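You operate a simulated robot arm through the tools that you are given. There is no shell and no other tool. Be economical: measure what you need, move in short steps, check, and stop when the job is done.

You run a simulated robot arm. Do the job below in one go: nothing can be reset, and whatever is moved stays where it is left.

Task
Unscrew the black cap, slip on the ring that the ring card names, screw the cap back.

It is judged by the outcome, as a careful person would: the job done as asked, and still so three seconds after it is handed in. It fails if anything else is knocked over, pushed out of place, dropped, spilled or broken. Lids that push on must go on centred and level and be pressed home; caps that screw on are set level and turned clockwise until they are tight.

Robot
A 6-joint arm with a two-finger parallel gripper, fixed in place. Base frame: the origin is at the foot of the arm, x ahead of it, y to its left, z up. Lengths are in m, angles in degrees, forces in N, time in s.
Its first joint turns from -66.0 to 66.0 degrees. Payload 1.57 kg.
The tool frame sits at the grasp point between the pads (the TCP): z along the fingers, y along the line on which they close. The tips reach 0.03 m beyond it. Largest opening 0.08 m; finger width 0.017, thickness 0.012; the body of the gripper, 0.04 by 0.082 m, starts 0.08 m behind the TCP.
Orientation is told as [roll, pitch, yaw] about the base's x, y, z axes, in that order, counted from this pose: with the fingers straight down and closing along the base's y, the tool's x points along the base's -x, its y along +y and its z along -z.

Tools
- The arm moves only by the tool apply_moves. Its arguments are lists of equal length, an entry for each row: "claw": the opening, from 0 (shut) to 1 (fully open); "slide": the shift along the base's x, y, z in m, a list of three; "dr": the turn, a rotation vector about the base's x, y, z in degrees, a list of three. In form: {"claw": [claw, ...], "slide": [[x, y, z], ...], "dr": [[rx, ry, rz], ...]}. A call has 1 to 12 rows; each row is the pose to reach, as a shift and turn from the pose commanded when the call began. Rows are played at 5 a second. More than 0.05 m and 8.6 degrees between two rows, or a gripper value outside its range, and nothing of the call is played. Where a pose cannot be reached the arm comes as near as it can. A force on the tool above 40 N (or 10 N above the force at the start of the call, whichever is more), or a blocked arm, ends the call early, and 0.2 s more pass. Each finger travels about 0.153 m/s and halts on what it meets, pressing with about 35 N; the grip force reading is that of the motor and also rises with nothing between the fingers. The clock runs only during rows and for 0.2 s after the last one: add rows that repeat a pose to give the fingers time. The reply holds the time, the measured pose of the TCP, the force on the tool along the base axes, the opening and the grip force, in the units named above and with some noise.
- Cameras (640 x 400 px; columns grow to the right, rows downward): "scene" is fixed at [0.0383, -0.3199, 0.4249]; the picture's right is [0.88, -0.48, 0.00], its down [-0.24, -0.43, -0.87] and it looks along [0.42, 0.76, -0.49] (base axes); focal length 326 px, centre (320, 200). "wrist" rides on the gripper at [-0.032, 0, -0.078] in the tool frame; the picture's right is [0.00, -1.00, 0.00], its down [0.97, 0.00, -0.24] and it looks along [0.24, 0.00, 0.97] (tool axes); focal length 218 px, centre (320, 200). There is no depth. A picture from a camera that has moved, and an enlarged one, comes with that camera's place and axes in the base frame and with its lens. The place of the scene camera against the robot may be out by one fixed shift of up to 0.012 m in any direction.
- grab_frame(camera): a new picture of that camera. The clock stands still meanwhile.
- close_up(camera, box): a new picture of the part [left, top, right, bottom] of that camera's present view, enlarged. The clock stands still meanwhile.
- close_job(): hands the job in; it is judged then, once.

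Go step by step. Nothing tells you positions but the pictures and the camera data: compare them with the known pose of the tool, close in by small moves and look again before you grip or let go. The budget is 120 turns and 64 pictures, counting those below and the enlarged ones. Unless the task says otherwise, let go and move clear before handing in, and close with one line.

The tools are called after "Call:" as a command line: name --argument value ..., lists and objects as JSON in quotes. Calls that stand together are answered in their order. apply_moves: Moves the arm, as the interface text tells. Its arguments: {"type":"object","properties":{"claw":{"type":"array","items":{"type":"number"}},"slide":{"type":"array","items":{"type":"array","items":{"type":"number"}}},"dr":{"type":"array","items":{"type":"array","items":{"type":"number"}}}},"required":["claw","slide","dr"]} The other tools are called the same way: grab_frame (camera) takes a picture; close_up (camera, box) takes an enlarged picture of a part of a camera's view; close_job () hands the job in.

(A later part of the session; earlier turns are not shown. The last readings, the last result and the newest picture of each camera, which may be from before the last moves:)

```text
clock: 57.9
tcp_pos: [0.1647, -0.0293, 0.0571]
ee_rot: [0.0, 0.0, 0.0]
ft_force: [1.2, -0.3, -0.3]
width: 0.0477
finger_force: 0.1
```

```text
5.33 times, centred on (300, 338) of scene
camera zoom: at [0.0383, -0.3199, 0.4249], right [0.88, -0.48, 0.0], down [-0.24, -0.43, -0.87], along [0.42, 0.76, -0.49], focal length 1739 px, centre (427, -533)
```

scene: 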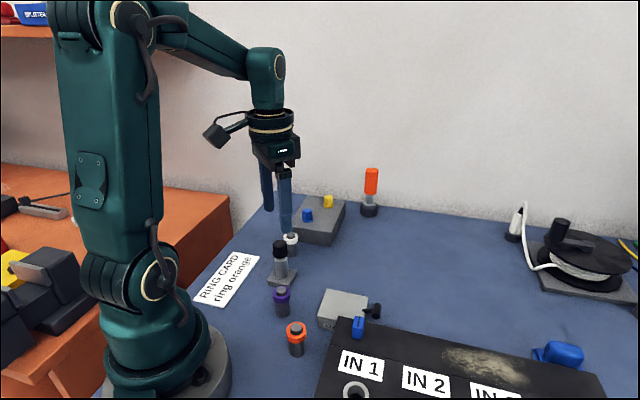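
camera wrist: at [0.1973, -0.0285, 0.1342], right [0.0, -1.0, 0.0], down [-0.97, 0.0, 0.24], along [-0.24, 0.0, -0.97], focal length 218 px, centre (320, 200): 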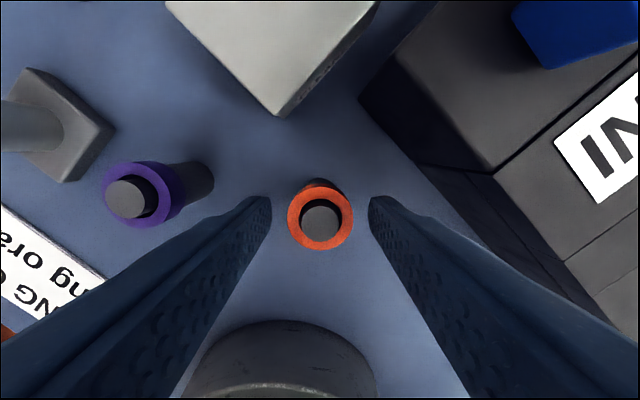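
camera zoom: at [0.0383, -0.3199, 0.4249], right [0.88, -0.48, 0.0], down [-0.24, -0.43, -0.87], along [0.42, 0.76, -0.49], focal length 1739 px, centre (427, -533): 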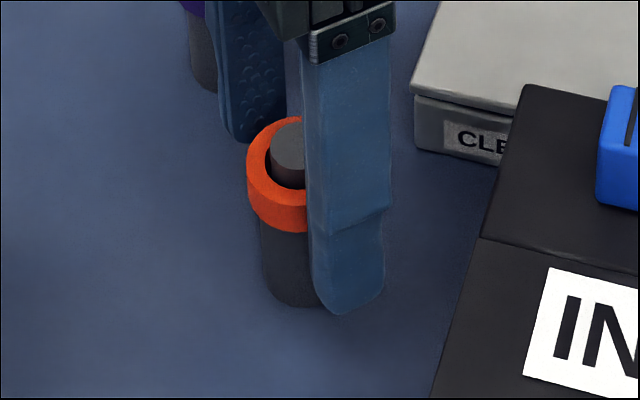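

Ring centred between the fingers. Gripping.

Call:
apply_moves --claw '[0.4, 0.2, 0, 0]' --slide '[[0, 0, 0], [0, 0, 0], [0, 0, 0], [0, 0, 0]]' --dr '[[0, 0, 0], [0, 0, 0], [0, 0, 0], [0, 0, 0]]'

Call:
apply_moves --claw '[0, 0, 0, 0, 0]' --slide '[[0, 0, 0.004], [0, 0, 0.01], [0, 0, 0.03], [0, 0, 0.06], [0, 0, 0.06]]' --dr '[[0, 0, 0], [0, 0, 0], [0, 0, 0], [0, 0, 0], [0, 0, 0]]'

Call:
grab_frame --camera "wrist"

Call:
close_up --camera "scene" --box '[220, 230, 360, 370]'

```text
clock: 58.9
tcp_pos: [0.1657, -0.0279, 0.0574]
ee_rot: [0.1, -0.1, 0.0]
ft_force: [0.5, 0.8, 0.0]
width: 0.0309
finger_force: 34.6
```

```text
clock: 60.1
tcp_pos: [0.1669, -0.029, 0.1192]
ee_rot: [0.0, -0.1, 0.1]
ft_force: [0.0, -0.6, 0.2]
width: 0.0307
finger_force: 35.6
```

```text
31 pictures are left
camera wrist: at [0.1975, -0.0286, 0.1952], right [0.0, -1.0, 0.0], down [-0.97, 0.0, 0.24], along [-0.24, 0.0, -0.97], focal length 218 px, centre (320, 200)
```

wrist: 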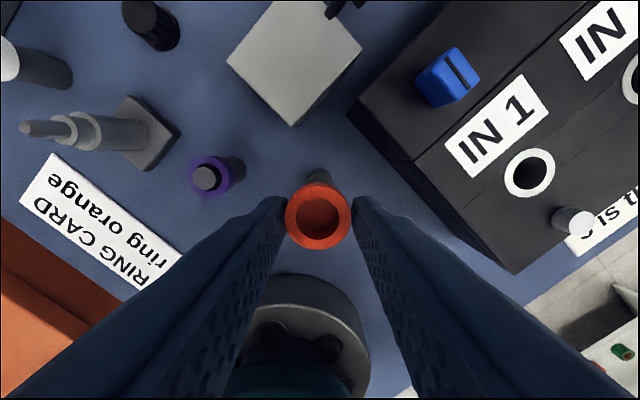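

```text
2.86 times, centred on (290, 300) of scene
camera zoom: at [0.0383, -0.3199, 0.4249], right [0.88, -0.48, 0.0], down [-0.24, -0.43, -0.87], along [0.42, 0.76, -0.49], focal length 932 px, centre (406, -86)
```

zoom: 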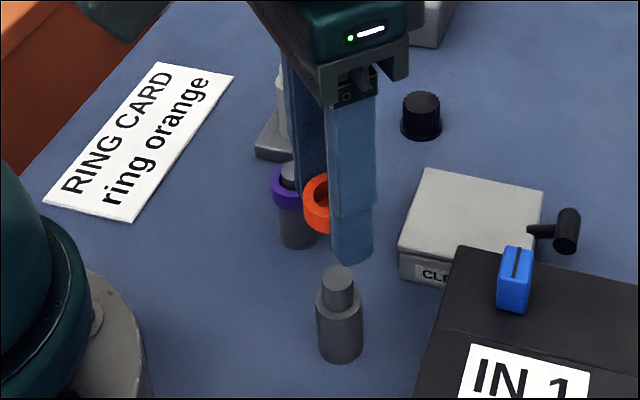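

Ring is held. I'll check its pose in the grip, then move over the post.

Call:
close_up --camera "wrist" --box '[260, 165, 380, 265]'

Call:
apply_moves --claw '[0, 0, 0, 0, 0, 0, 0]' --slide '[[0, 0, 0.03], [0.01, 0.035, 0.04], [0.02, 0.075, 0.04], [0.03, 0.115, 0.04], [0.041, 0.1505, 0.04], [0.041, 0.1505, 0.02], [0.041, 0.1505, 0.02]]' --dr '[[0, 0, 0], [0, 0, 0], [0, 0, 0], [0, 0, 0], [0, 0, 0], [0, 0, 0], [0, 0, 0]]'

Call:
close_up --camera "wrist" --box '[260, 145, 380, 245]'

Call:
close_up --camera "scene" --box '[230, 190, 330, 290]'

```text
4.00 times, centred on (320, 215) of wrist
camera zoom: at [0.1975, -0.0286, 0.1952], right [0.0, -1.0, 0.0], down [-0.97, 0.0, 0.24], along [-0.24, 0.0, -0.97], focal length 873 px, centre (320, 140)
```

zoom: 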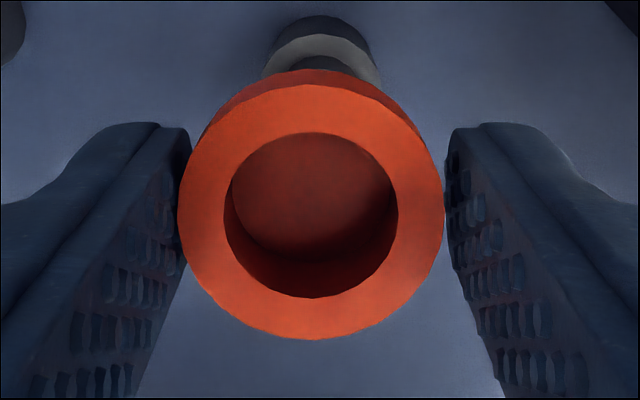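

```text
clock: 61.7
tcp_pos: [0.206, 0.1224, 0.138]
ee_rot: [-0.1, 0.0, 0.0]
ft_force: [0.2, -0.4, -0.3]
width: 0.031
finger_force: 35.3
```

```text
4.00 times, centred on (320, 195) of wrist
camera zoom: at [0.2387, 0.1222, 0.2148], right [0.0, -1.0, 0.0], down [-0.97, 0.0, 0.24], along [-0.24, 0.0, -0.97], focal length 873 px, centre (320, 220)
```

zoom: 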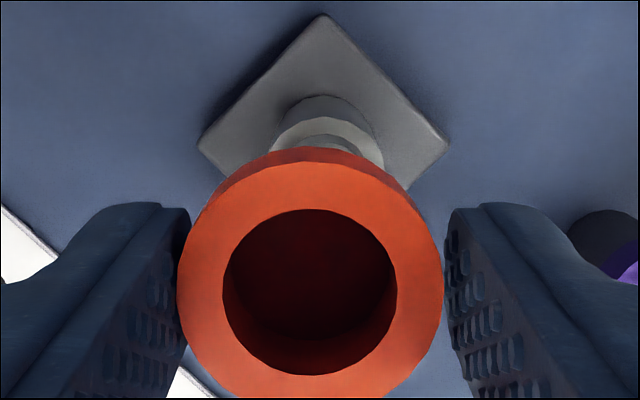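

```text
4.00 times, centred on (280, 240) of scene
camera zoom: at [0.0383, -0.3199, 0.4249], right [0.88, -0.48, 0.0], down [-0.24, -0.43, -0.87], along [0.42, 0.76, -0.49], focal length 1304 px, centre (480, 40)
```

zoom: 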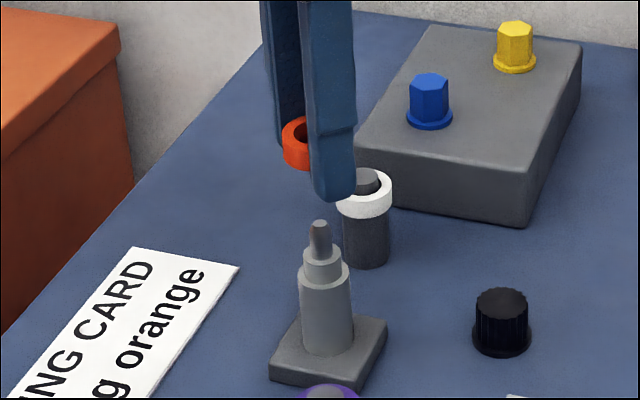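

Ring is level in the grip. The post axis looks about 2 mm to -y of the ring centre. Adjust and lower over the stud.

Call:
apply_moves --claw '[0, 0, 0, 0, 0]' --slide '[[0, -0.0016, 0], [0, -0.0016, -0.015], [0, -0.0016, -0.025], [0, -0.0016, -0.032], [0, -0.0016, -0.032]]' --dr '[[0, 0, 0], [0, 0, 0], [0, 0, 0], [0, 0, 0], [0, 0, 0]]'

Call:
close_up --camera "wrist" --box '[260, 145, 380, 245]'

Call:
close_up --camera "scene" --box '[240, 210, 320, 290]'

```text
clock: 62.9
tcp_pos: [0.2071, 0.1209, 0.1047]
ee_rot: [0.1, 0.0, 0.0]
ft_force: [-0.1, -0.2, 0.3]
width: 0.0307
finger_force: 34.8
```

```text
4.00 times, centred on (320, 195) of wrist
camera zoom: at [0.2381, 0.1206, 0.1823], right [0.0, -1.0, 0.0], down [-0.97, 0.0, 0.24], along [-0.24, 0.0, -0.97], focal length 873 px, centre (320, 220)
```

zoom: 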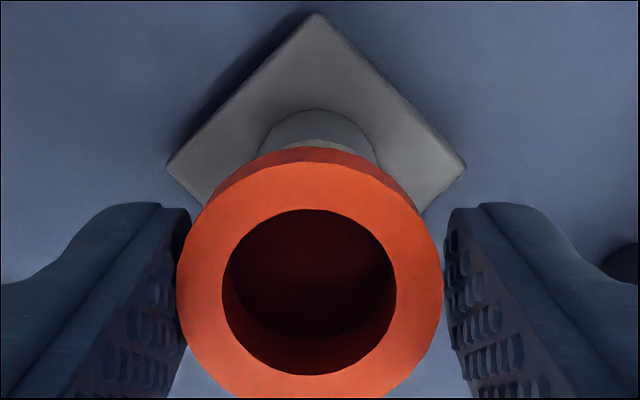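

```text
5.00 times, centred on (280, 250) of scene
camera zoom: at [0.0383, -0.3199, 0.4249], right [0.88, -0.48, 0.0], down [-0.24, -0.43, -0.87], along [0.42, 0.76, -0.49], focal length 1630 px, centre (520, -50)
```

zoom: 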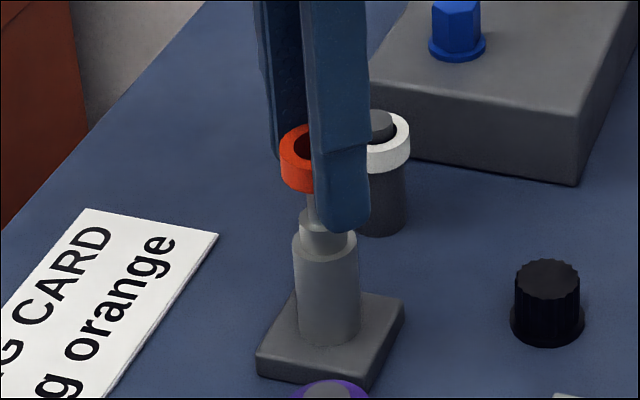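

Nearly aligned; another -0.8 mm in y, then lower gently and feel for contact.

Call:
apply_moves --claw '[0, 0, 0, 0, 0, 0, 0]' --slide '[[0, -0.0008, 0], [0, -0.0008, -0.002], [0, -0.0008, -0.004], [0, -0.0008, -0.006], [0, -0.0008, -0.008], [0, -0.0008, -0.01], [0, -0.0008, -0.01]]' --dr '[[0, 0, 0], [0, 0, 0], [0, 0, 0], [0, 0, 0], [0, 0, 0], [0, 0, 0], [0, 0, 0]]'

Call:
close_up --camera "wrist" --box '[260, 145, 380, 245]'

Call:
close_up --camera "scene" --box '[240, 210, 320, 290]'

```text
clock: 64.5
tcp_pos: [0.2075, 0.12, 0.0947]
ee_rot: [0.0, -0.1, 0.0]
ft_force: [-0.6, 0.5, -0.7]
width: 0.0305
finger_force: 35.5
```

```text
4.00 times, centred on (320, 195) of wrist
camera zoom: at [0.2382, 0.1199, 0.1726], right [0.0, -1.0, 0.0], down [-0.97, 0.0, 0.24], along [-0.24, 0.0, -0.97], focal length 873 px, centre (320, 220)
```

zoom: 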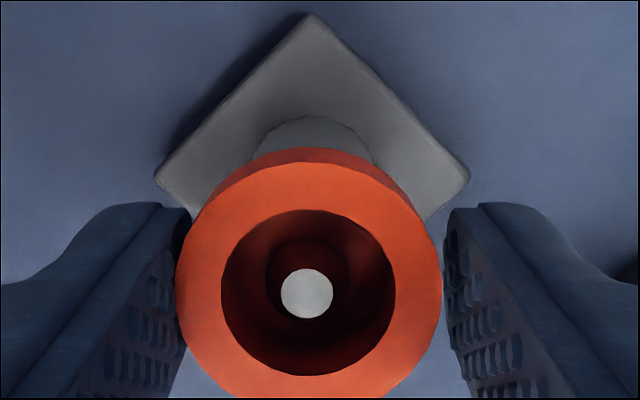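

```text
5.00 times, centred on (280, 250) of scene
camera zoom: at [0.0383, -0.3199, 0.4249], right [0.88, -0.48, 0.0], down [-0.24, -0.43, -0.87], along [0.42, 0.76, -0.49], focal length 1630 px, centre (520, -50)
```

zoom: 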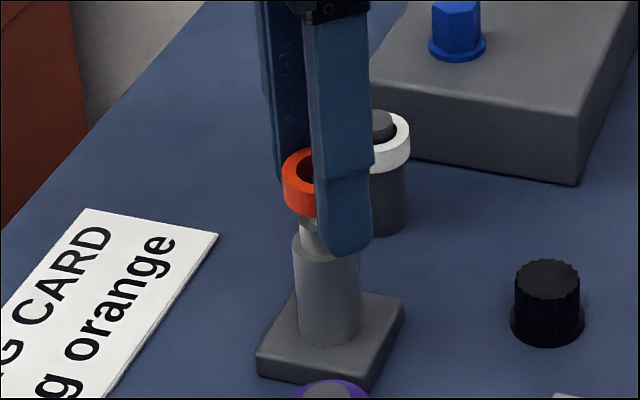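

The stud shows centred in the hole. Continuing down.

Call:
apply_moves --claw '[0, 0, 0, 0, 0, 0, 0, 0, 0, 0]' --slide '[[0, 0.0002, -0.002], [0, 0.0002, -0.004], [0, 0.0002, -0.006], [0, 0.0002, -0.008], [0, 0.0002, -0.009], [0, 0.0002, -0.01], [0, 0.0002, -0.011], [0, 0.0002, -0.012], [0, 0.0002, -0.013], [0, 0.0002, -0.013]]' --dr '[[0, 0, 0], [0, 0, 0], [0, 0, 0], [0, 0, 0], [0, 0, 0], [0, 0, 0], [0, 0, 0], [0, 0, 0], [0, 0, 0], [0, 0, 0]]'

Call:
close_up --camera "wrist" --box '[260, 145, 380, 245]'

Call:
close_up --camera "scene" --box '[240, 210, 320, 290]'

```text
clock: 66.7
tcp_pos: [0.2071, 0.121, 0.0824]
ee_rot: [0.0, -0.1, 0.0]
ft_force: [0.1, 0.5, -0.3]
width: 0.0305
finger_force: 35.1
```

```text
4.00 times, centred on (320, 195) of wrist
camera zoom: at [0.2382, 0.1202, 0.1596], right [0.0, -1.0, 0.0], down [-0.97, 0.0, 0.24], along [-0.24, 0.0, -0.97], focal length 873 px, centre (320, 220)
```

zoom: 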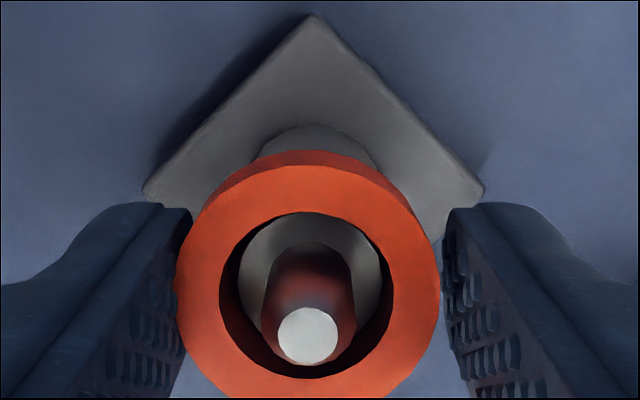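

```text
5.00 times, centred on (280, 250) of scene
camera zoom: at [0.0383, -0.3199, 0.4249], right [0.88, -0.48, 0.0], down [-0.24, -0.43, -0.87], along [0.42, 0.76, -0.49], focal length 1630 px, centre (520, -50)
```

zoom: 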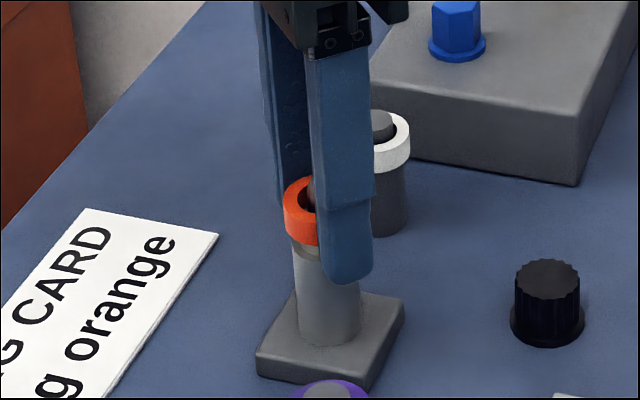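

The ring is entering the seat step. A few mm more until contact.

Call:
apply_moves --claw '[0, 0, 0, 0, 0, 0, 0, 0, 0, 0]' --slide '[[0, 0, -0.0007], [0, 0, -0.0014], [0, 0, -0.0021], [0, 0, -0.0028], [0, 0, -0.0035], [0, 0, -0.0042], [0, 0, -0.0049], [0, 0, -0.0056], [0, 0, -0.0063], [0, 0, -0.007]]' --dr '[[0, 0, 0], [0, 0, 0], [0, 0, 0], [0, 0, 0], [0, 0, 0], [0, 0, 0], [0, 0, 0], [0, 0, 0], [0, 0, 0], [0, 0, 0]]'

Call:
close_up --camera "scene" --box '[240, 210, 320, 290]'

```text
clock: 68.9
tcp_pos: [0.2066, 0.1204, 0.0753]
ee_rot: [0.0, -0.1, -0.1]
ft_force: [-0.4, 0.1, 0.2]
width: 0.0301
finger_force: 34.8
```

```text
5.00 times, centred on (280, 250) of scene
camera zoom: at [0.0383, -0.3199, 0.4249], right [0.88, -0.48, 0.0], down [-0.24, -0.43, -0.87], along [0.42, 0.76, -0.49], focal length 1630 px, centre (520, -50)
```

zoom: 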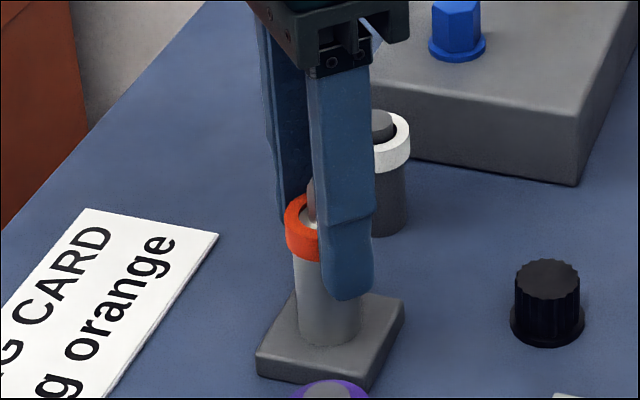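

Call:
apply_moves --claw '[0, 0, 0, 0, 0, 0, 0, 0, 0, 0]' --slide '[[0, 0, -0.0004], [0, 0, -0.0008], [0, 0, -0.0012], [0, 0, -0.0016], [0, 0, -0.002], [0, 0, -0.0024], [0, 0, -0.0028], [0, 0, -0.0032], [0, 0, -0.0036], [0, 0, -0.004]]' --dr '[[0, 0, 0], [0, 0, 0], [0, 0, 0], [0, 0, 0], [0, 0, 0], [0, 0, 0], [0, 0, 0], [0, 0, 0], [0, 0, 0], [0, 0, 0]]'

Call:
close_up --camera "scene" --box '[240, 210, 320, 290]'

Call:
close_up --camera "wrist" --box '[260, 145, 380, 245]'

```text
clock: 71.1
tcp_pos: [0.2075, 0.1206, 0.0707]
ee_rot: [0.0, -0.2, -0.1]
ft_force: [-0.5, -3.2, 28.4]
width: 0.0304
finger_force: 35.1
```

```text
5.00 times, centred on (280, 250) of scene
camera zoom: at [0.0383, -0.32, 0.4249], right [0.88, -0.48, 0.0], down [-0.24, -0.43, -0.87], along [0.42, 0.76, -0.49], focal length 1630 px, centre (520, -50)
```

zoom: 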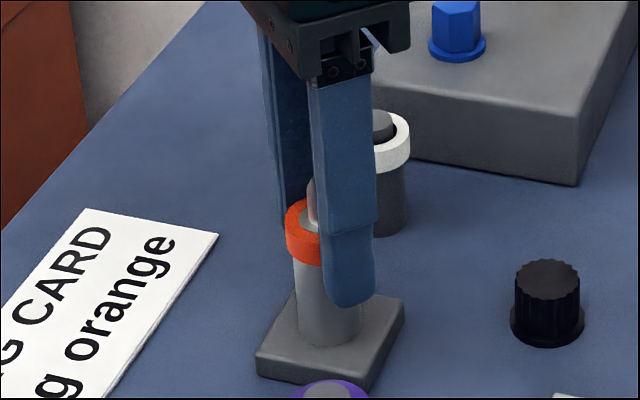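

```text
4.00 times, centred on (320, 195) of wrist
camera zoom: at [0.2384, 0.1201, 0.1489], right [0.0, -1.0, 0.0], down [-0.97, 0.0, 0.24], along [-0.24, 0.0, -0.97], focal length 873 px, centre (320, 220)
```

zoom: 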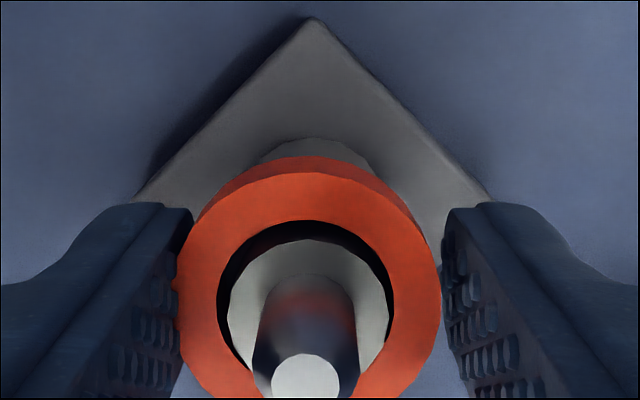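

Ring seated on the shoulder. Ease off, release, and rise.

Call:
apply_moves --claw '[0, 0, 0.15, 0.35, 0.6, 0.6, 0.6, 0.6, 0.6]' --slide '[[0, -0.0003, 0.0012], [0, -0.0003, 0.0014], [0, -0.0003, 0.0014], [0, -0.0003, 0.0014], [0, -0.0003, 0.0014], [0, -0.0003, 0.02], [0, -0.0003, 0.05], [0, -0.0003, 0.09], [0, -0.0003, 0.09]]' --dr '[[0, 0, 0], [0, 0, 0], [0, 0, 0], [0, 0, 0], [0, 0, 0], [0, 0, 0], [0, 0, 0], [0, 0, 0], [0, 0, 0]]'

Call:
close_up --camera "scene" --box '[240, 210, 320, 290]'

Call:
close_up --camera "wrist" --box '[240, 110, 400, 210]'

```text
clock: 73.1
tcp_pos: [0.2071, 0.1204, 0.1623]
ee_rot: [0.0, -0.1, 0.0]
ft_force: [0.3, 0.0, 0.4]
width: 0.0481
finger_force: 0.2
```

```text
5.00 times, centred on (280, 250) of scene
camera zoom: at [0.0383, -0.3199, 0.4249], right [0.88, -0.48, 0.0], down [-0.24, -0.43, -0.87], along [0.42, 0.76, -0.49], focal length 1630 px, centre (520, -50)
```

zoom: 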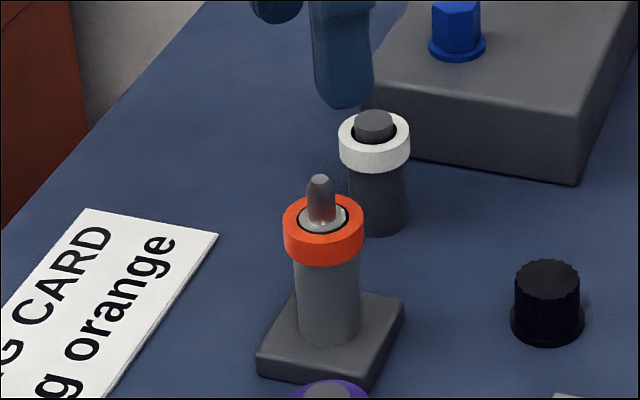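

```text
4.00 times, centred on (320, 160) of wrist
camera zoom: at [0.2378, 0.12, 0.2392], right [0.0, -1.0, 0.0], down [-0.97, 0.0, 0.24], along [-0.24, 0.0, -0.97], focal length 873 px, centre (320, 360)
```

zoom: 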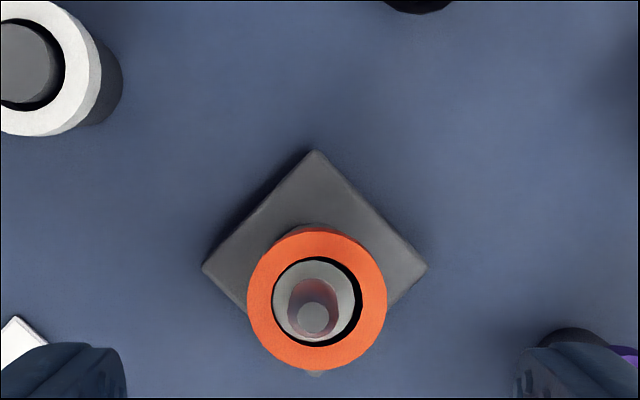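

The orange ring is seated on the post. Now back to the cap.

Call:
apply_moves --claw '[0.6, 0.6, 0.6, 0.6, 0.6]' --slide '[[0.03, -0.01, 0], [0.06, -0.02, 0], [0.0795, -0.0255, -0.03], [0.0795, -0.0255, -0.065], [0.0795, -0.0255, -0.065]]' --dr '[[0, 0, 0], [0, 0, 0], [0, 0, 0], [0, 0, 0], [0, 0, 0]]'

Call:
close_up --camera "wrist" --box '[240, 130, 400, 230]'

```text
clock: 74.3
tcp_pos: [0.2858, 0.0941, 0.097]
ee_rot: [0.0, -0.1, 0.0]
ft_force: [0.4, -0.2, 0.6]
width: 0.0481
finger_force: 0.2
```

```text
4.00 times, centred on (320, 180) of wrist
camera zoom: at [0.317, 0.095, 0.1737], right [0.0, -1.0, 0.0], down [-0.97, 0.0, 0.24], along [-0.24, 0.0, -0.97], focal length 873 px, centre (320, 280)
```

zoom: 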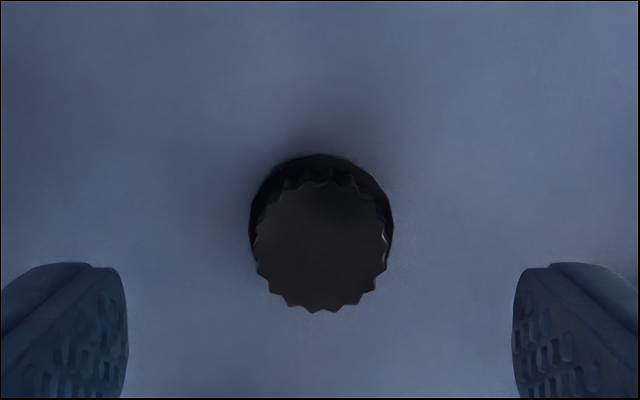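

The cap is at (0.285, 0.095), right under the tool. I descend with the tips about 5 mm off the table so they clear the ring later, then grip.

Call:
apply_moves --claw '[0.6, 0.6, 0.6, 0.6, 0.35, 0.15, 0, 0, 0]' --slide '[[-0.0003, 0, -0.03], [-0.0003, 0, -0.05], [-0.0003, 0, -0.0615], [-0.0003, 0, -0.0615], [-0.0003, 0, -0.0615], [-0.0003, 0, -0.0615], [-0.0003, 0, -0.0615], [-0.0003, 0, -0.0615], [-0.0003, 0, -0.0615]]' --dr '[[0, 0, 0], [0, 0, 0], [0, 0, 0], [0, 0, 0], [0, 0, 0], [0, 0, 0], [0, 0, 0], [0, 0, 0], [0, 0, 0]]'

Call:
apply_moves --claw '[0, 0, 0, 0]' --slide '[[0, 0, 0.01], [0, 0, 0.04], [0, 0, 0.08], [0, 0, 0.08]]' --dr '[[0, 0, 0], [0, 0, 0], [0, 0, 0], [0, 0, 0]]'

Call:
close_up --camera "wrist" --box '[260, 165, 380, 265]'

Call:
close_up --camera "scene" --box '[240, 170, 360, 290]'

```text
clock: 76.3
tcp_pos: [0.2855, 0.0954, 0.0361]
ee_rot: [0.0, -0.1, 0.0]
ft_force: [-0.1, -0.5, -0.1]
width: 0.0241
finger_force: 35.4
```

```text
clock: 77.3
tcp_pos: [0.285, 0.0949, 0.1137]
ee_rot: [0.0, -0.1, 0.0]
ft_force: [-0.4, -0.3, 0.3]
width: 0.0242
finger_force: 35.1
```

```text
4.00 times, centred on (320, 215) of wrist
camera zoom: at [0.3169, 0.0942, 0.1924], right [0.0, -1.0, 0.0], down [-0.97, 0.0, 0.24], along [-0.24, 0.0, -0.97], focal length 873 px, centre (320, 140)
```

zoom: 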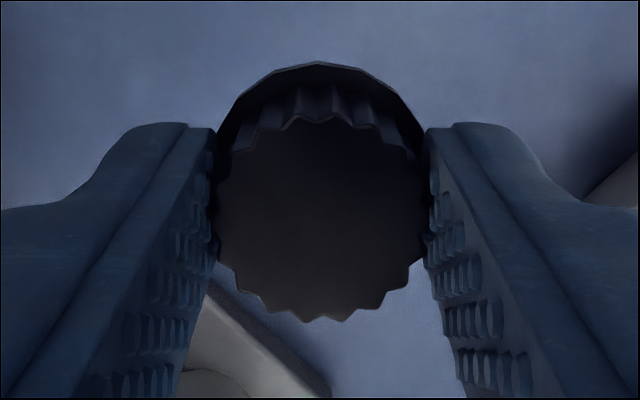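

```text
3.33 times, centred on (300, 230) of scene
camera zoom: at [0.0383, -0.3199, 0.4249], right [0.88, -0.48, 0.0], down [-0.24, -0.43, -0.87], along [0.42, 0.76, -0.49], focal length 1087 px, centre (387, 100)
```

zoom: 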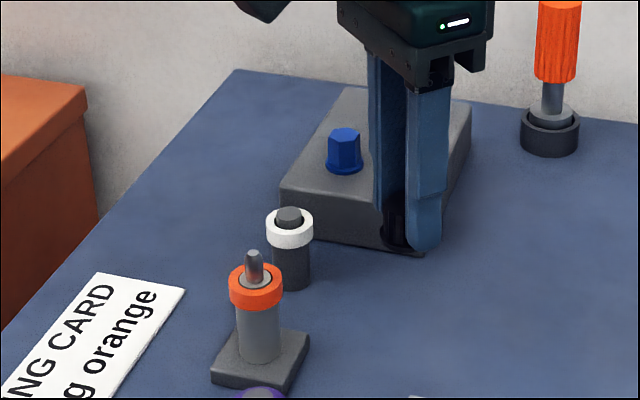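

The cap is held centred and level. Carrying it above the post.

Call:
apply_moves --claw '[0, 0, 0, 0, 0, 0, 0]' --slide '[[0, 0, 0.03], [-0.03, 0.01, 0.03], [-0.06, 0.02, 0.03], [-0.079, 0.0267, 0.03], [-0.079, 0.0267, 0.01], [-0.079, 0.0267, 0.005], [-0.079, 0.0267, 0.005]]' --dr '[[0, 0, 0], [0, 0, 0], [0, 0, 0], [0, 0, 0], [0, 0, 0], [0, 0, 0], [0, 0, 0]]'

Call:
close_up --camera "wrist" --box '[260, 145, 380, 245]'

Call:
close_up --camera "scene" --box '[240, 200, 320, 280]'

```text
clock: 78.9
tcp_pos: [0.2065, 0.1197, 0.1212]
ee_rot: [0.0, -0.2, 0.0]
ft_force: [-0.6, 0.3, -1.1]
width: 0.0242
finger_force: 34.8
```

```text
4.00 times, centred on (320, 195) of wrist
camera zoom: at [0.2385, 0.1203, 0.1975], right [0.0, -1.0, 0.0], down [-0.97, 0.0, 0.24], along [-0.24, 0.0, -0.97], focal length 873 px, centre (320, 220)
```

zoom: 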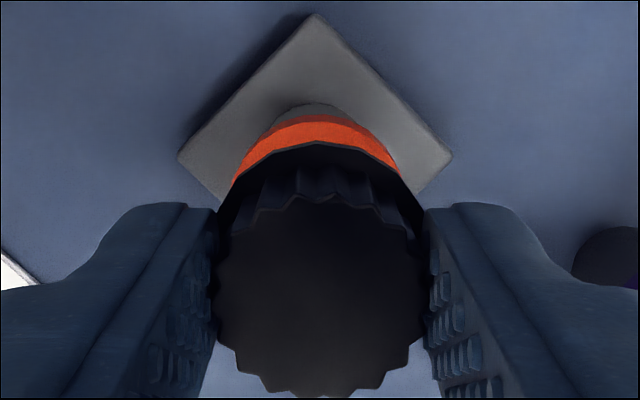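

```text
5.00 times, centred on (280, 240) of scene
camera zoom: at [0.0383, -0.3199, 0.4249], right [0.88, -0.48, 0.0], down [-0.24, -0.43, -0.87], along [0.42, 0.76, -0.49], focal length 1630 px, centre (520, 0)
```

zoom: 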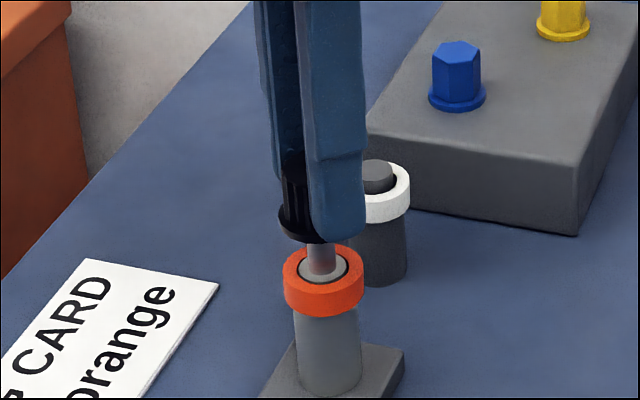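

A small trim (+0.7 mm y, -0.6 mm x), then lower onto the stud.

Call:
apply_moves --claw '[0, 0, 0, 0, 0, 0, 0, 0, 0]' --slide '[[-0.0005, 0.0007, -0.004], [-0.0005, 0.0007, -0.008], [-0.0005, 0.0007, -0.012], [-0.0005, 0.0007, -0.014], [-0.0005, 0.0007, -0.015], [-0.0005, 0.0007, -0.016], [-0.0005, 0.0007, -0.017], [-0.0005, 0.0007, -0.018], [-0.0005, 0.0007, -0.018]]' --dr '[[0, 0, 0], [0, 0, 0], [0, 0, 0], [0, 0, 0], [0, 0, 0], [0, 0, 0], [0, 0, 0], [0, 0, 0], [0, 0, 0]]'

Call:
close_up --camera "scene" --box '[240, 200, 320, 280]'

```text
clock: 80.9
tcp_pos: [0.2058, 0.1226, 0.1017]
ee_rot: [0.0, -0.1, 0.1]
ft_force: [-0.3, -0.5, 0.2]
width: 0.024
finger_force: 35.7
```

```text
5.00 times, centred on (280, 240) of scene
camera zoom: at [0.0383, -0.3199, 0.4249], right [0.88, -0.48, 0.0], down [-0.24, -0.43, -0.87], along [0.42, 0.76, -0.49], focal length 1630 px, centre (520, 0)
```

zoom: 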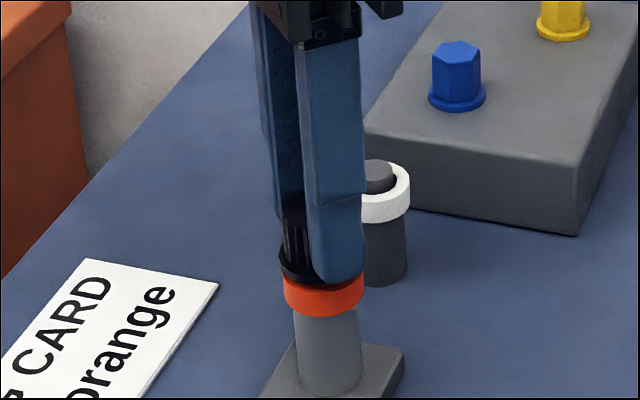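

Call:
apply_moves --claw '[0, 0, 0, 0, 0, 0, 0, 0]' --slide '[[0, 0, -0.0005], [0, 0, -0.001], [0, 0, -0.0015], [0, 0, -0.002], [0, 0, -0.0025], [0, 0, -0.003], [0, 0, -0.0035], [0, 0, -0.0035]]' --dr '[[0, 0, 0], [0, 0, 0], [0, 0, 0], [0, 0, 0], [0, 0, 0], [0, 0, 0], [0, 0, 0], [0, 0, 0]]'

```text
clock: 82.7
tcp_pos: [0.2066, 0.1227, 0.0991]
ee_rot: [-0.1, -0.2, 0.1]
ft_force: [9.9, -13.8, 21.5]
width: 0.0242
finger_force: 35.0
```

Contact with the thread. I ease the preload and side force, then turn clockwise.

Call:
apply_moves --claw '[0, 0]' --slide '[[0.0005, -0.0007, 0.001], [0.0005, -0.0007, 0.001]]' --dr '[[0, 0, 0], [0, 0, 0]]'

Call:
apply_moves --claw '[0, 0, 0, 0, 0, 0]' --slide '[[0, 0, -0.0001], [0, 0, -0.0002], [0, 0, -0.0003], [0, 0, -0.0005], [0, 0, -0.0006], [0, 0, -0.0006]]' --dr '[[0, 0, -8], [0, 0, -16], [0, 0, -24], [0, 0, -32], [0, 0, -40], [0, 0, -40]]'

```text
clock: 83.3
tcp_pos: [0.2058, 0.1218, 0.0991]
ee_rot: [0.1, -0.1, 0.0]
ft_force: [3.3, -1.9, 14.4]
width: 0.0242
finger_force: 35.1
```

```text
clock: 84.7
tcp_pos: [0.2067, 0.122, 0.1006]
ee_rot: [0.1, -0.1, -40.1]
ft_force: [-1.6, 11.9, 13.0]
width: 0.0243
finger_force: 34.6
```

Call:
apply_moves --claw '[0, 0, 0, 0, 0, 0]' --slide '[[0, 0.0006, 0], [0, 0.0006, -0.0001], [0, 0.0006, -0.0002], [0, 0.0006, -0.0003], [0, 0.0006, -0.0004], [0, 0.0006, -0.0004]]' --dr '[[0, 0, -8], [0, 0, -16], [0, 0, -24], [0, 0, -32], [0, 0, -40], [0, 0, -40]]'

Call:
close_up --camera "scene" --box '[240, 200, 320, 280]'

```text
clock: 86.1
tcp_pos: [0.206, 0.12, 0.098]
ee_rot: [0.0, -0.1, -80.1]
ft_force: [-5.5, 9.5, 17.3]
width: 0.0241
finger_force: 35.3
```

```text
5.00 times, centred on (280, 240) of scene
camera zoom: at [0.0383, -0.32, 0.4249], right [0.88, -0.48, 0.0], down [-0.24, -0.43, -0.87], along [0.42, 0.76, -0.49], focal length 1630 px, centre (520, 0)
```

zoom: 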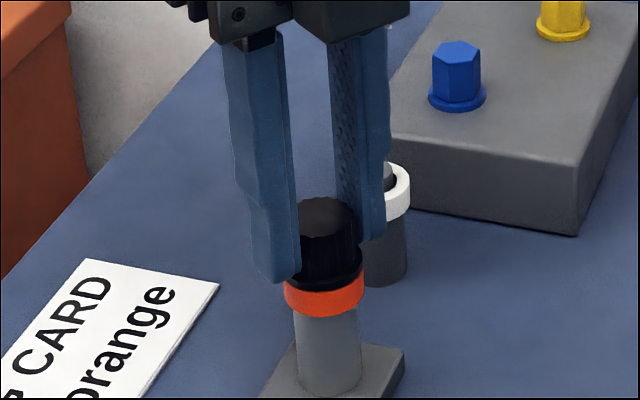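

The cap has threaded down to about 1–2 mm above its original height, just at the ring. I'll relieve the load, release, swing back to +80°, and continue turning clockwise.

Call:
apply_moves --claw '[0, 0, 0.3, 0.6, 0.6, 0.6, 0.6, 0.6, 0.6, 0.6, 0.6, 0.6]' --slide '[[-0.0004, 0.0006, 0.0013], [-0.0004, 0.0006, 0.0013], [0, 0.0003, 0.001], [0, 0.0003, 0.001], [0, 0.0003, 0.001], [0, 0.0003, 0.001], [0, 0.0003, 0.001], [0, 0.0003, 0.001], [0, 0.0003, 0.001], [0, 0.0003, 0.001], [0, 0.0003, 0.001], [0, 0.0003, 0.001]]' --dr '[[0, 0, 0], [0, 0, 0], [0, 0, 0], [0, 0, 0], [0, 0, 8], [0, 0, 16], [0, 0, 24], [0, 0, 32], [0, 0, 40], [0, 0, 48], [0, 0, 56], [0, 0, 64]]'

Call:
close_up --camera "scene" --box '[240, 200, 320, 280]'

Call:
close_up --camera "wrist" --box '[260, 145, 380, 245]'

```text
clock: 88.7
tcp_pos: [0.2066, 0.1218, 0.0995]
ee_rot: [0.0, 0.0, -16.0]
ft_force: [0.2, -0.7, 0.4]
width: 0.048
finger_force: 0.1
```

```text
5.00 times, centred on (280, 240) of scene
camera zoom: at [0.0383, -0.3199, 0.4249], right [0.88, -0.48, 0.0], down [-0.24, -0.43, -0.87], along [0.42, 0.76, -0.49], focal length 1630 px, centre (520, 0)
```

zoom: 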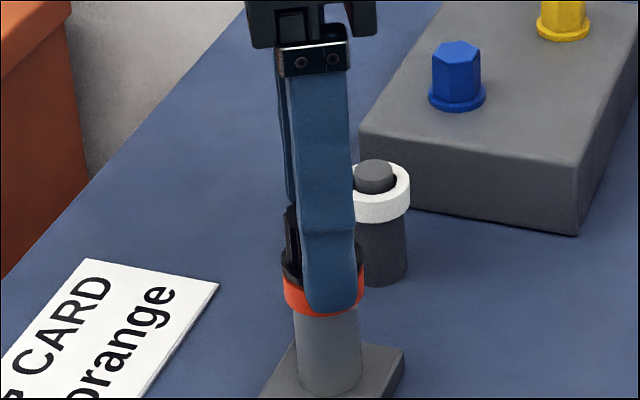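

```text
4.00 times, centred on (320, 195) of wrist
camera zoom: at [0.2374, 0.1129, 0.1766], right [-0.27, -0.96, 0.0], down [-0.93, 0.27, 0.24], along [-0.23, 0.07, -0.97], focal length 873 px, centre (320, 220)
```

zoom: 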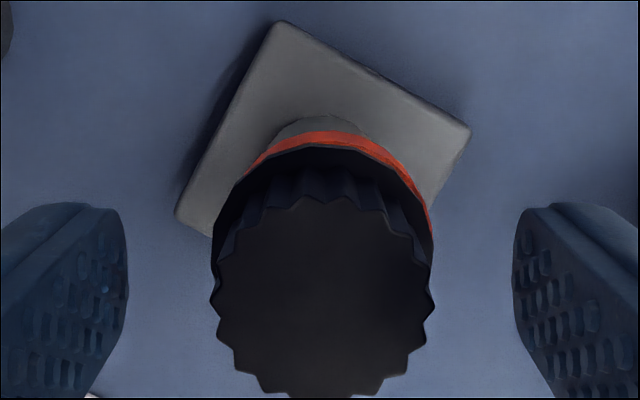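

The cap sits level on the stud above the ring. Continue to +80°, regrip, turn clockwise.

Call:
apply_moves --claw '[0.6, 0.6, 0.6, 0.6, 0.6, 0.6, 0.6, 0.6, 0.6, 0.6, 0.6, 0.6]' --slide '[[0, 0, 0], [0, 0, 0], [0, 0, 0], [0, 0, 0], [0, 0, 0], [0, 0, 0], [0, 0, 0], [0, 0, 0], [0, 0, 0], [0, 0, 0], [0, 0, 0], [0, 0, 0]]' --dr '[[0, 0, 8], [0, 0, 16], [0, 0, 24], [0, 0, 32], [0, 0, 40], [0, 0, 48], [0, 0, 56], [0, 0, 64], [0, 0, 72], [0, 0, 80], [0, 0, 88], [0, 0, 96]]'

Call:
apply_moves --claw '[0.3, 0.1, 0, 0]' --slide '[[0, 0, 0], [0, 0, 0], [0, 0, 0], [0, 0, 0]]' --dr '[[0, 0, 0], [0, 0, 0], [0, 0, 0], [0, 0, 0]]'

Call:
apply_moves --claw '[0, 0, 0, 0, 0, 0, 0, 0, 0]' --slide '[[0, 0, -0.0001], [0, 0, -0.0002], [0, 0, -0.0003], [0, 0, -0.0004], [0, 0, -0.0005], [0, 0, -0.0006], [0, 0, -0.0007], [0, 0, -0.0008], [0, 0, -0.0008]]' --dr '[[0, 0, -8], [0, 0, -16], [0, 0, -24], [0, 0, -32], [0, 0, -40], [0, 0, -48], [0, 0, -56], [0, 0, -64], [0, 0, -64]]'

```text
clock: 91.3
tcp_pos: [0.2078, 0.1219, 0.1002]
ee_rot: [0.1, -0.2, 80.2]
ft_force: [-0.4, 0.4, -0.6]
width: 0.0481
finger_force: 0.1
```

```text
clock: 92.3
tcp_pos: [0.2071, 0.1217, 0.0987]
ee_rot: [0.0, -0.1, 80.0]
ft_force: [2.9, -1.6, -0.2]
width: 0.0235
finger_force: 34.9
```

```text
clock: 94.3
tcp_pos: [0.2074, 0.1221, 0.0988]
ee_rot: [0.0, -0.1, 15.9]
ft_force: [13.1, -4.8, 0.0]
width: 0.0234
finger_force: 34.9
```

Call:
apply_moves --claw '[0, 0, 0, 0, 0, 0, 0, 0, 0, 0, 0, 0]' --slide '[[0.0004, -0.0002, -0.0001], [0.0005, -0.0002, -0.0002], [0.0005, -0.0002, -0.0003], [0.0005, -0.0002, -0.0004], [0.0005, -0.0002, -0.0005], [0.0005, -0.0002, -0.0006], [0.0005, -0.0002, -0.0007], [0.0005, -0.0002, -0.0008], [0.0005, -0.0002, -0.0008], [0.0005, -0.0002, -0.0009], [0.0005, -0.0002, -0.0009], [0.0005, -0.0002, -0.001]]' --dr '[[0, 0, -8], [0, 0, -16], [0, 0, -24], [0, 0, -32], [0, 0, -40], [0, 0, -48], [0, 0, -56], [0, 0, -64], [0, 0, -72], [0, 0, -80], [0, 0, -88], [0, 0, -96]]'

Call:
close_up --camera "scene" --box '[240, 200, 320, 280]'

```text
clock: 96.9
tcp_pos: [0.2058, 0.1213, 0.0978]
ee_rot: [-0.1, -0.2, -80.2]
ft_force: [-1.1, -10.8, 4.0]
width: 0.0236
finger_force: 35.4
```

```text
5.00 times, centred on (280, 240) of scene
camera zoom: at [0.0383, -0.32, 0.4249], right [0.88, -0.48, 0.0], down [-0.24, -0.43, -0.87], along [0.42, 0.76, -0.49], focal length 1630 px, centre (520, 0)
```

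zoom: 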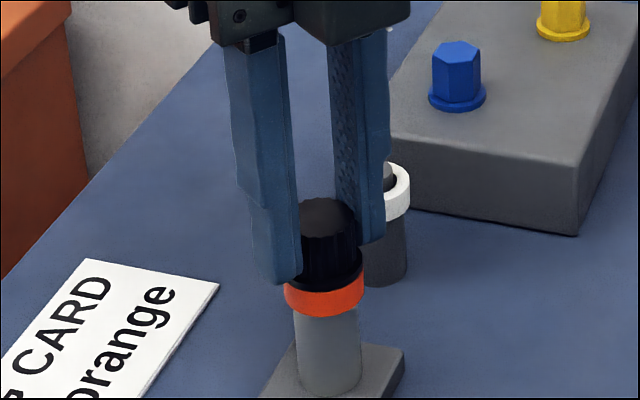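

I test whether the thread holds with a small upward pull.

Call:
apply_moves --claw '[0, 0, 0]' --slide '[[0, -0.0005, 0.0008], [0, -0.0005, 0.0016], [0, -0.0005, 0.002]]' --dr '[[0, 0, 0], [0, 0, 0], [0, 0, 0]]'

```text
clock: 97.7
tcp_pos: [0.2077, 0.1217, 0.0991]
ee_rot: [0.0, 0.1, -79.9]
ft_force: [-1.9, 2.4, -10.7]
width: 0.0234
finger_force: 35.1
```

The thread holds. Another regrip-and-tighten cycle follows.

Call:
apply_moves --claw '[0, 0, 0.3, 0.6, 0.6, 0.6, 0.6, 0.6, 0.6, 0.6, 0.6, 0.6]' --slide '[[0, 0, -0.0014], [0, 0, -0.0014], [0, 0.0002, -0.0014], [0, 0.0002, -0.0014], [0, 0.0002, -0.0014], [0, 0.0002, -0.0014], [0, 0.0002, -0.0014], [0, 0.0002, -0.0014], [0, 0.0002, -0.0014], [0, 0.0002, -0.0014], [0, 0.0002, -0.0014], [0, 0.0002, -0.0014]]' --dr '[[0, 0, 0], [0, 0, 0], [0, 0, 0], [0, 0, 0], [0, 0, 8], [0, 0, 16], [0, 0, 24], [0, 0, 32], [0, 0, 40], [0, 0, 48], [0, 0, 56], [0, 0, 64]]'

Call:
apply_moves --claw '[0.6, 0.6, 0.6, 0.6, 0.6, 0.6, 0.6, 0.6, 0.6, 0.6, 0.6, 0.6]' --slide '[[0, 0, 0], [0, 0, 0], [0, 0, 0], [0, 0, 0], [0, 0, 0], [0, 0, 0], [0, 0, 0], [0, 0, 0], [0, 0, 0], [0, 0, 0], [0, 0, 0], [0, 0, 0]]' --dr '[[0, 0, 8], [0, 0, 16], [0, 0, 24], [0, 0, 32], [0, 0, 40], [0, 0, 48], [0, 0, 56], [0, 0, 64], [0, 0, 72], [0, 0, 80], [0, 0, 88], [0, 0, 96]]'

Call:
close_up --camera "scene" --box '[255, 220, 305, 270]'

Call:
close_up --camera "wrist" --box '[260, 155, 380, 255]'

Call:
apply_moves --claw '[0.3, 0.1, 0, 0]' --slide '[[0, 0, 0], [0, 0, 0], [0, 0, 0], [0, 0, 0]]' --dr '[[0, 0, 0], [0, 0, 0], [0, 0, 0], [0, 0, 0]]'

```text
clock: 100.3
tcp_pos: [0.2072, 0.1214, 0.0989]
ee_rot: [0.1, -0.1, -16.0]
ft_force: [-0.2, 0.6, 0.5]
width: 0.0475
finger_force: 0.1
```

```text
clock: 102.9
tcp_pos: [0.2074, 0.1217, 0.0994]
ee_rot: [0.0, -0.1, 80.2]
ft_force: [0.4, 0.0, 0.1]
width: 0.048
finger_force: 0.0
```

```text
8.00 times, centred on (280, 245) of scene
camera zoom: at [0.0383, -0.3199, 0.4249], right [0.88, -0.48, 0.0], down [-0.24, -0.43, -0.87], along [0.42, 0.76, -0.49], focal length 2608 px, centre (640, -160)
```

zoom: 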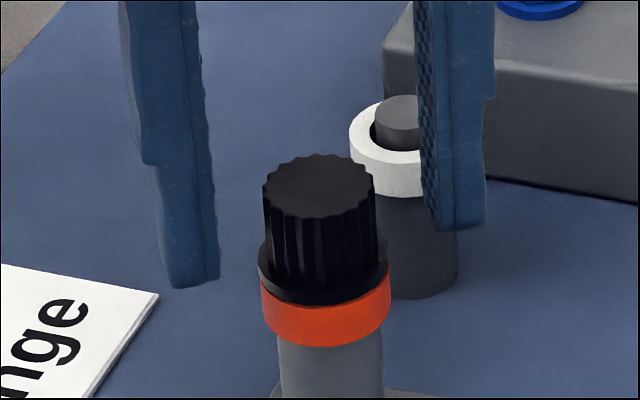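

```text
4.00 times, centred on (320, 205) of wrist
camera zoom: at [0.2127, 0.1528, 0.1753], right [0.99, -0.17, 0.0], down [-0.17, -0.96, 0.24], along [-0.04, -0.24, -0.97], focal length 873 px, centre (320, 180)
```

zoom: 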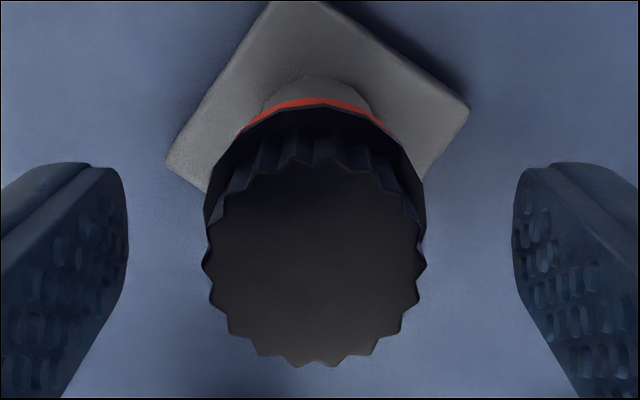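

```text
clock: 103.9
tcp_pos: [0.2074, 0.1213, 0.0983]
ee_rot: [0.0, 0.0, 80.1]
ft_force: [-11.3, 4.0, 0.3]
width: 0.0235
finger_force: 34.6
```

The cap looks flush on the ring now. Tighten more and look for resistance.

Call:
apply_moves --claw '[0, 0, 0, 0, 0, 0, 0, 0, 0, 0]' --slide '[[-0.0006, 0.0002, 0], [-0.0006, 0.0002, 0], [-0.0006, 0.0002, -0.0001], [-0.0005, 0.0002, -0.0002], [-0.0004, 0.0002, -0.0003], [-0.0003, 0.0002, -0.0004], [-0.0002, 0.0002, -0.0005], [-0.0001, 0.0002, -0.0006], [0, 0, -0.0007], [0, 0, -0.0008]]' --dr '[[0, 0, 0], [0, 0, -8], [0, 0, -16], [0, 0, -24], [0, 0, -32], [0, 0, -40], [0, 0, -48], [0, 0, -56], [0, 0, -64], [0, 0, -72]]'

Call:
apply_moves --claw '[0, 0, 0, 0, 0, 0, 0, 0, 0, 0, 0]' --slide '[[0, 0, 0], [0, 0, 0], [0, 0, -0.0001], [0, 0, -0.0002], [0, 0, -0.0003], [0, 0, -0.0003], [0, 0, -0.0004], [0, 0, -0.0004], [0, 0, -0.0005], [0, 0, -0.0005], [0, 0, -0.0005]]' --dr '[[0, 0, -8], [0, 0, -16], [0, 0, -24], [0, 0, -32], [0, 0, -40], [0, 0, -48], [0, 0, -56], [0, 0, -64], [0, 0, -72], [0, 0, -80], [0, 0, -88]]'

```text
clock: 106.1
tcp_pos: [0.2069, 0.1215, 0.0977]
ee_rot: [0.1, 0.0, 7.8]
ft_force: [-14.4, 4.5, -0.1]
width: 0.0232
finger_force: 35.0
```

```text
clock: 108.5
tcp_pos: [0.207, 0.1208, 0.0962]
ee_rot: [0.0, -0.2, -80.1]
ft_force: [-10.4, -6.8, 1.5]
width: 0.0233
finger_force: 35.7
```

Call:
close_up --camera "scene" --box '[255, 220, 305, 270]'

```text
8.00 times, centred on (280, 245) of scene
camera zoom: at [0.0383, -0.3199, 0.4249], right [0.88, -0.48, 0.0], down [-0.24, -0.43, -0.87], along [0.42, 0.76, -0.49], focal length 2608 px, centre (640, -160)
```

zoom: 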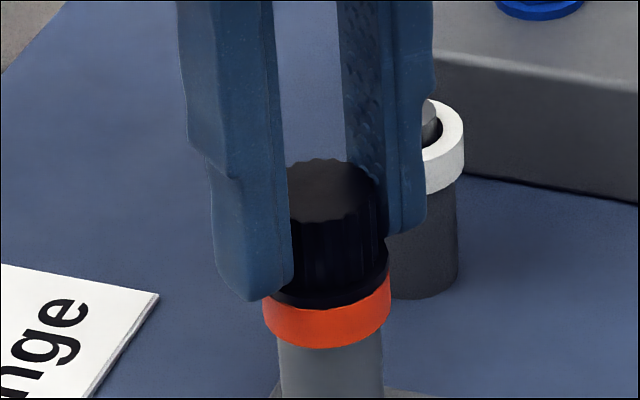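

The cap went down roughly another millimetre, so it is still threading. Another cycle.

Call:
apply_moves --claw '[0, 0, 0.3, 0.6, 0.6, 0.6, 0.6, 0.6, 0.6, 0.6, 0.6, 0.6]' --slide '[[-0.0006, -0.0004, 0], [-0.0006, -0.0004, 0], [-0.0004, 0, 0], [-0.0004, 0, 0], [-0.0004, 0, 0], [-0.0004, 0, 0], [-0.0004, 0, 0], [-0.0004, 0, 0], [-0.0004, 0, 0], [-0.0004, 0, 0], [-0.0004, 0, 0], [-0.0004, 0, 0]]' --dr '[[0, 0, 0], [0, 0, 0], [0, 0, 0], [0, 0, 0], [0, 0, 8], [0, 0, 16], [0, 0, 24], [0, 0, 32], [0, 0, 40], [0, 0, 48], [0, 0, 56], [0, 0, 64]]'

Call:
apply_moves --claw '[0.6, 0.6, 0.6, 0.6, 0.6, 0.6, 0.6, 0.6, 0.6, 0.6, 0.6, 0.6]' --slide '[[0, 0, 0], [0, 0, 0], [0, 0, 0], [0, 0, 0], [0, 0, 0], [0, 0, 0], [0, 0, 0], [0, 0, 0], [0, 0, 0], [0, 0, 0], [0, 0, 0], [0, 0, 0]]' --dr '[[0, 0, 8], [0, 0, 16], [0, 0, 24], [0, 0, 32], [0, 0, 40], [0, 0, 48], [0, 0, 56], [0, 0, 64], [0, 0, 72], [0, 0, 80], [0, 0, 88], [0, 0, 96]]'

Call:
apply_moves --claw '[0.3, 0.1, 0, 0]' --slide '[[0, 0, 0], [0, 0, 0], [0, 0, 0], [0, 0, 0]]' --dr '[[0, 0, 0], [0, 0, 0], [0, 0, 0], [0, 0, 0]]'

Call:
apply_moves --claw '[0, 0, 0, 0, 0, 0, 0, 0, 0, 0]' --slide '[[0, 0, 0], [0, 0, 0], [0, 0, -0.0001], [0, 0, -0.0001], [0, 0, -0.0002], [0, 0, -0.0002], [0, 0, -0.0003], [0, 0, -0.0003], [0, 0, -0.0004], [0, 0, -0.0004]]' --dr '[[0, 0, -8], [0, 0, -16], [0, 0, -24], [0, 0, -32], [0, 0, -40], [0, 0, -48], [0, 0, -56], [0, 0, -64], [0, 0, -72], [0, 0, -80]]'

```text
clock: 111.1
tcp_pos: [0.2064, 0.1222, 0.0971]
ee_rot: [0.1, -0.1, -15.9]
ft_force: [0.1, 0.1, -0.5]
width: 0.0479
finger_force: 0.0
```

```text
clock: 113.7
tcp_pos: [0.2074, 0.121, 0.0973]
ee_rot: [0.0, -0.1, 80.2]
ft_force: [-0.2, 0.2, -0.3]
width: 0.048
finger_force: 0.1
```

```text
clock: 114.7
tcp_pos: [0.2079, 0.1217, 0.0964]
ee_rot: [-0.1, -0.3, 79.9]
ft_force: [2.6, -0.8, 0.1]
width: 0.0235
finger_force: 35.0
```

```text
clock: 116.9
tcp_pos: [0.2069, 0.123, 0.0974]
ee_rot: [0.0, -0.1, -0.1]
ft_force: [-1.1, 4.5, -0.2]
width: 0.0242
finger_force: 34.9
```

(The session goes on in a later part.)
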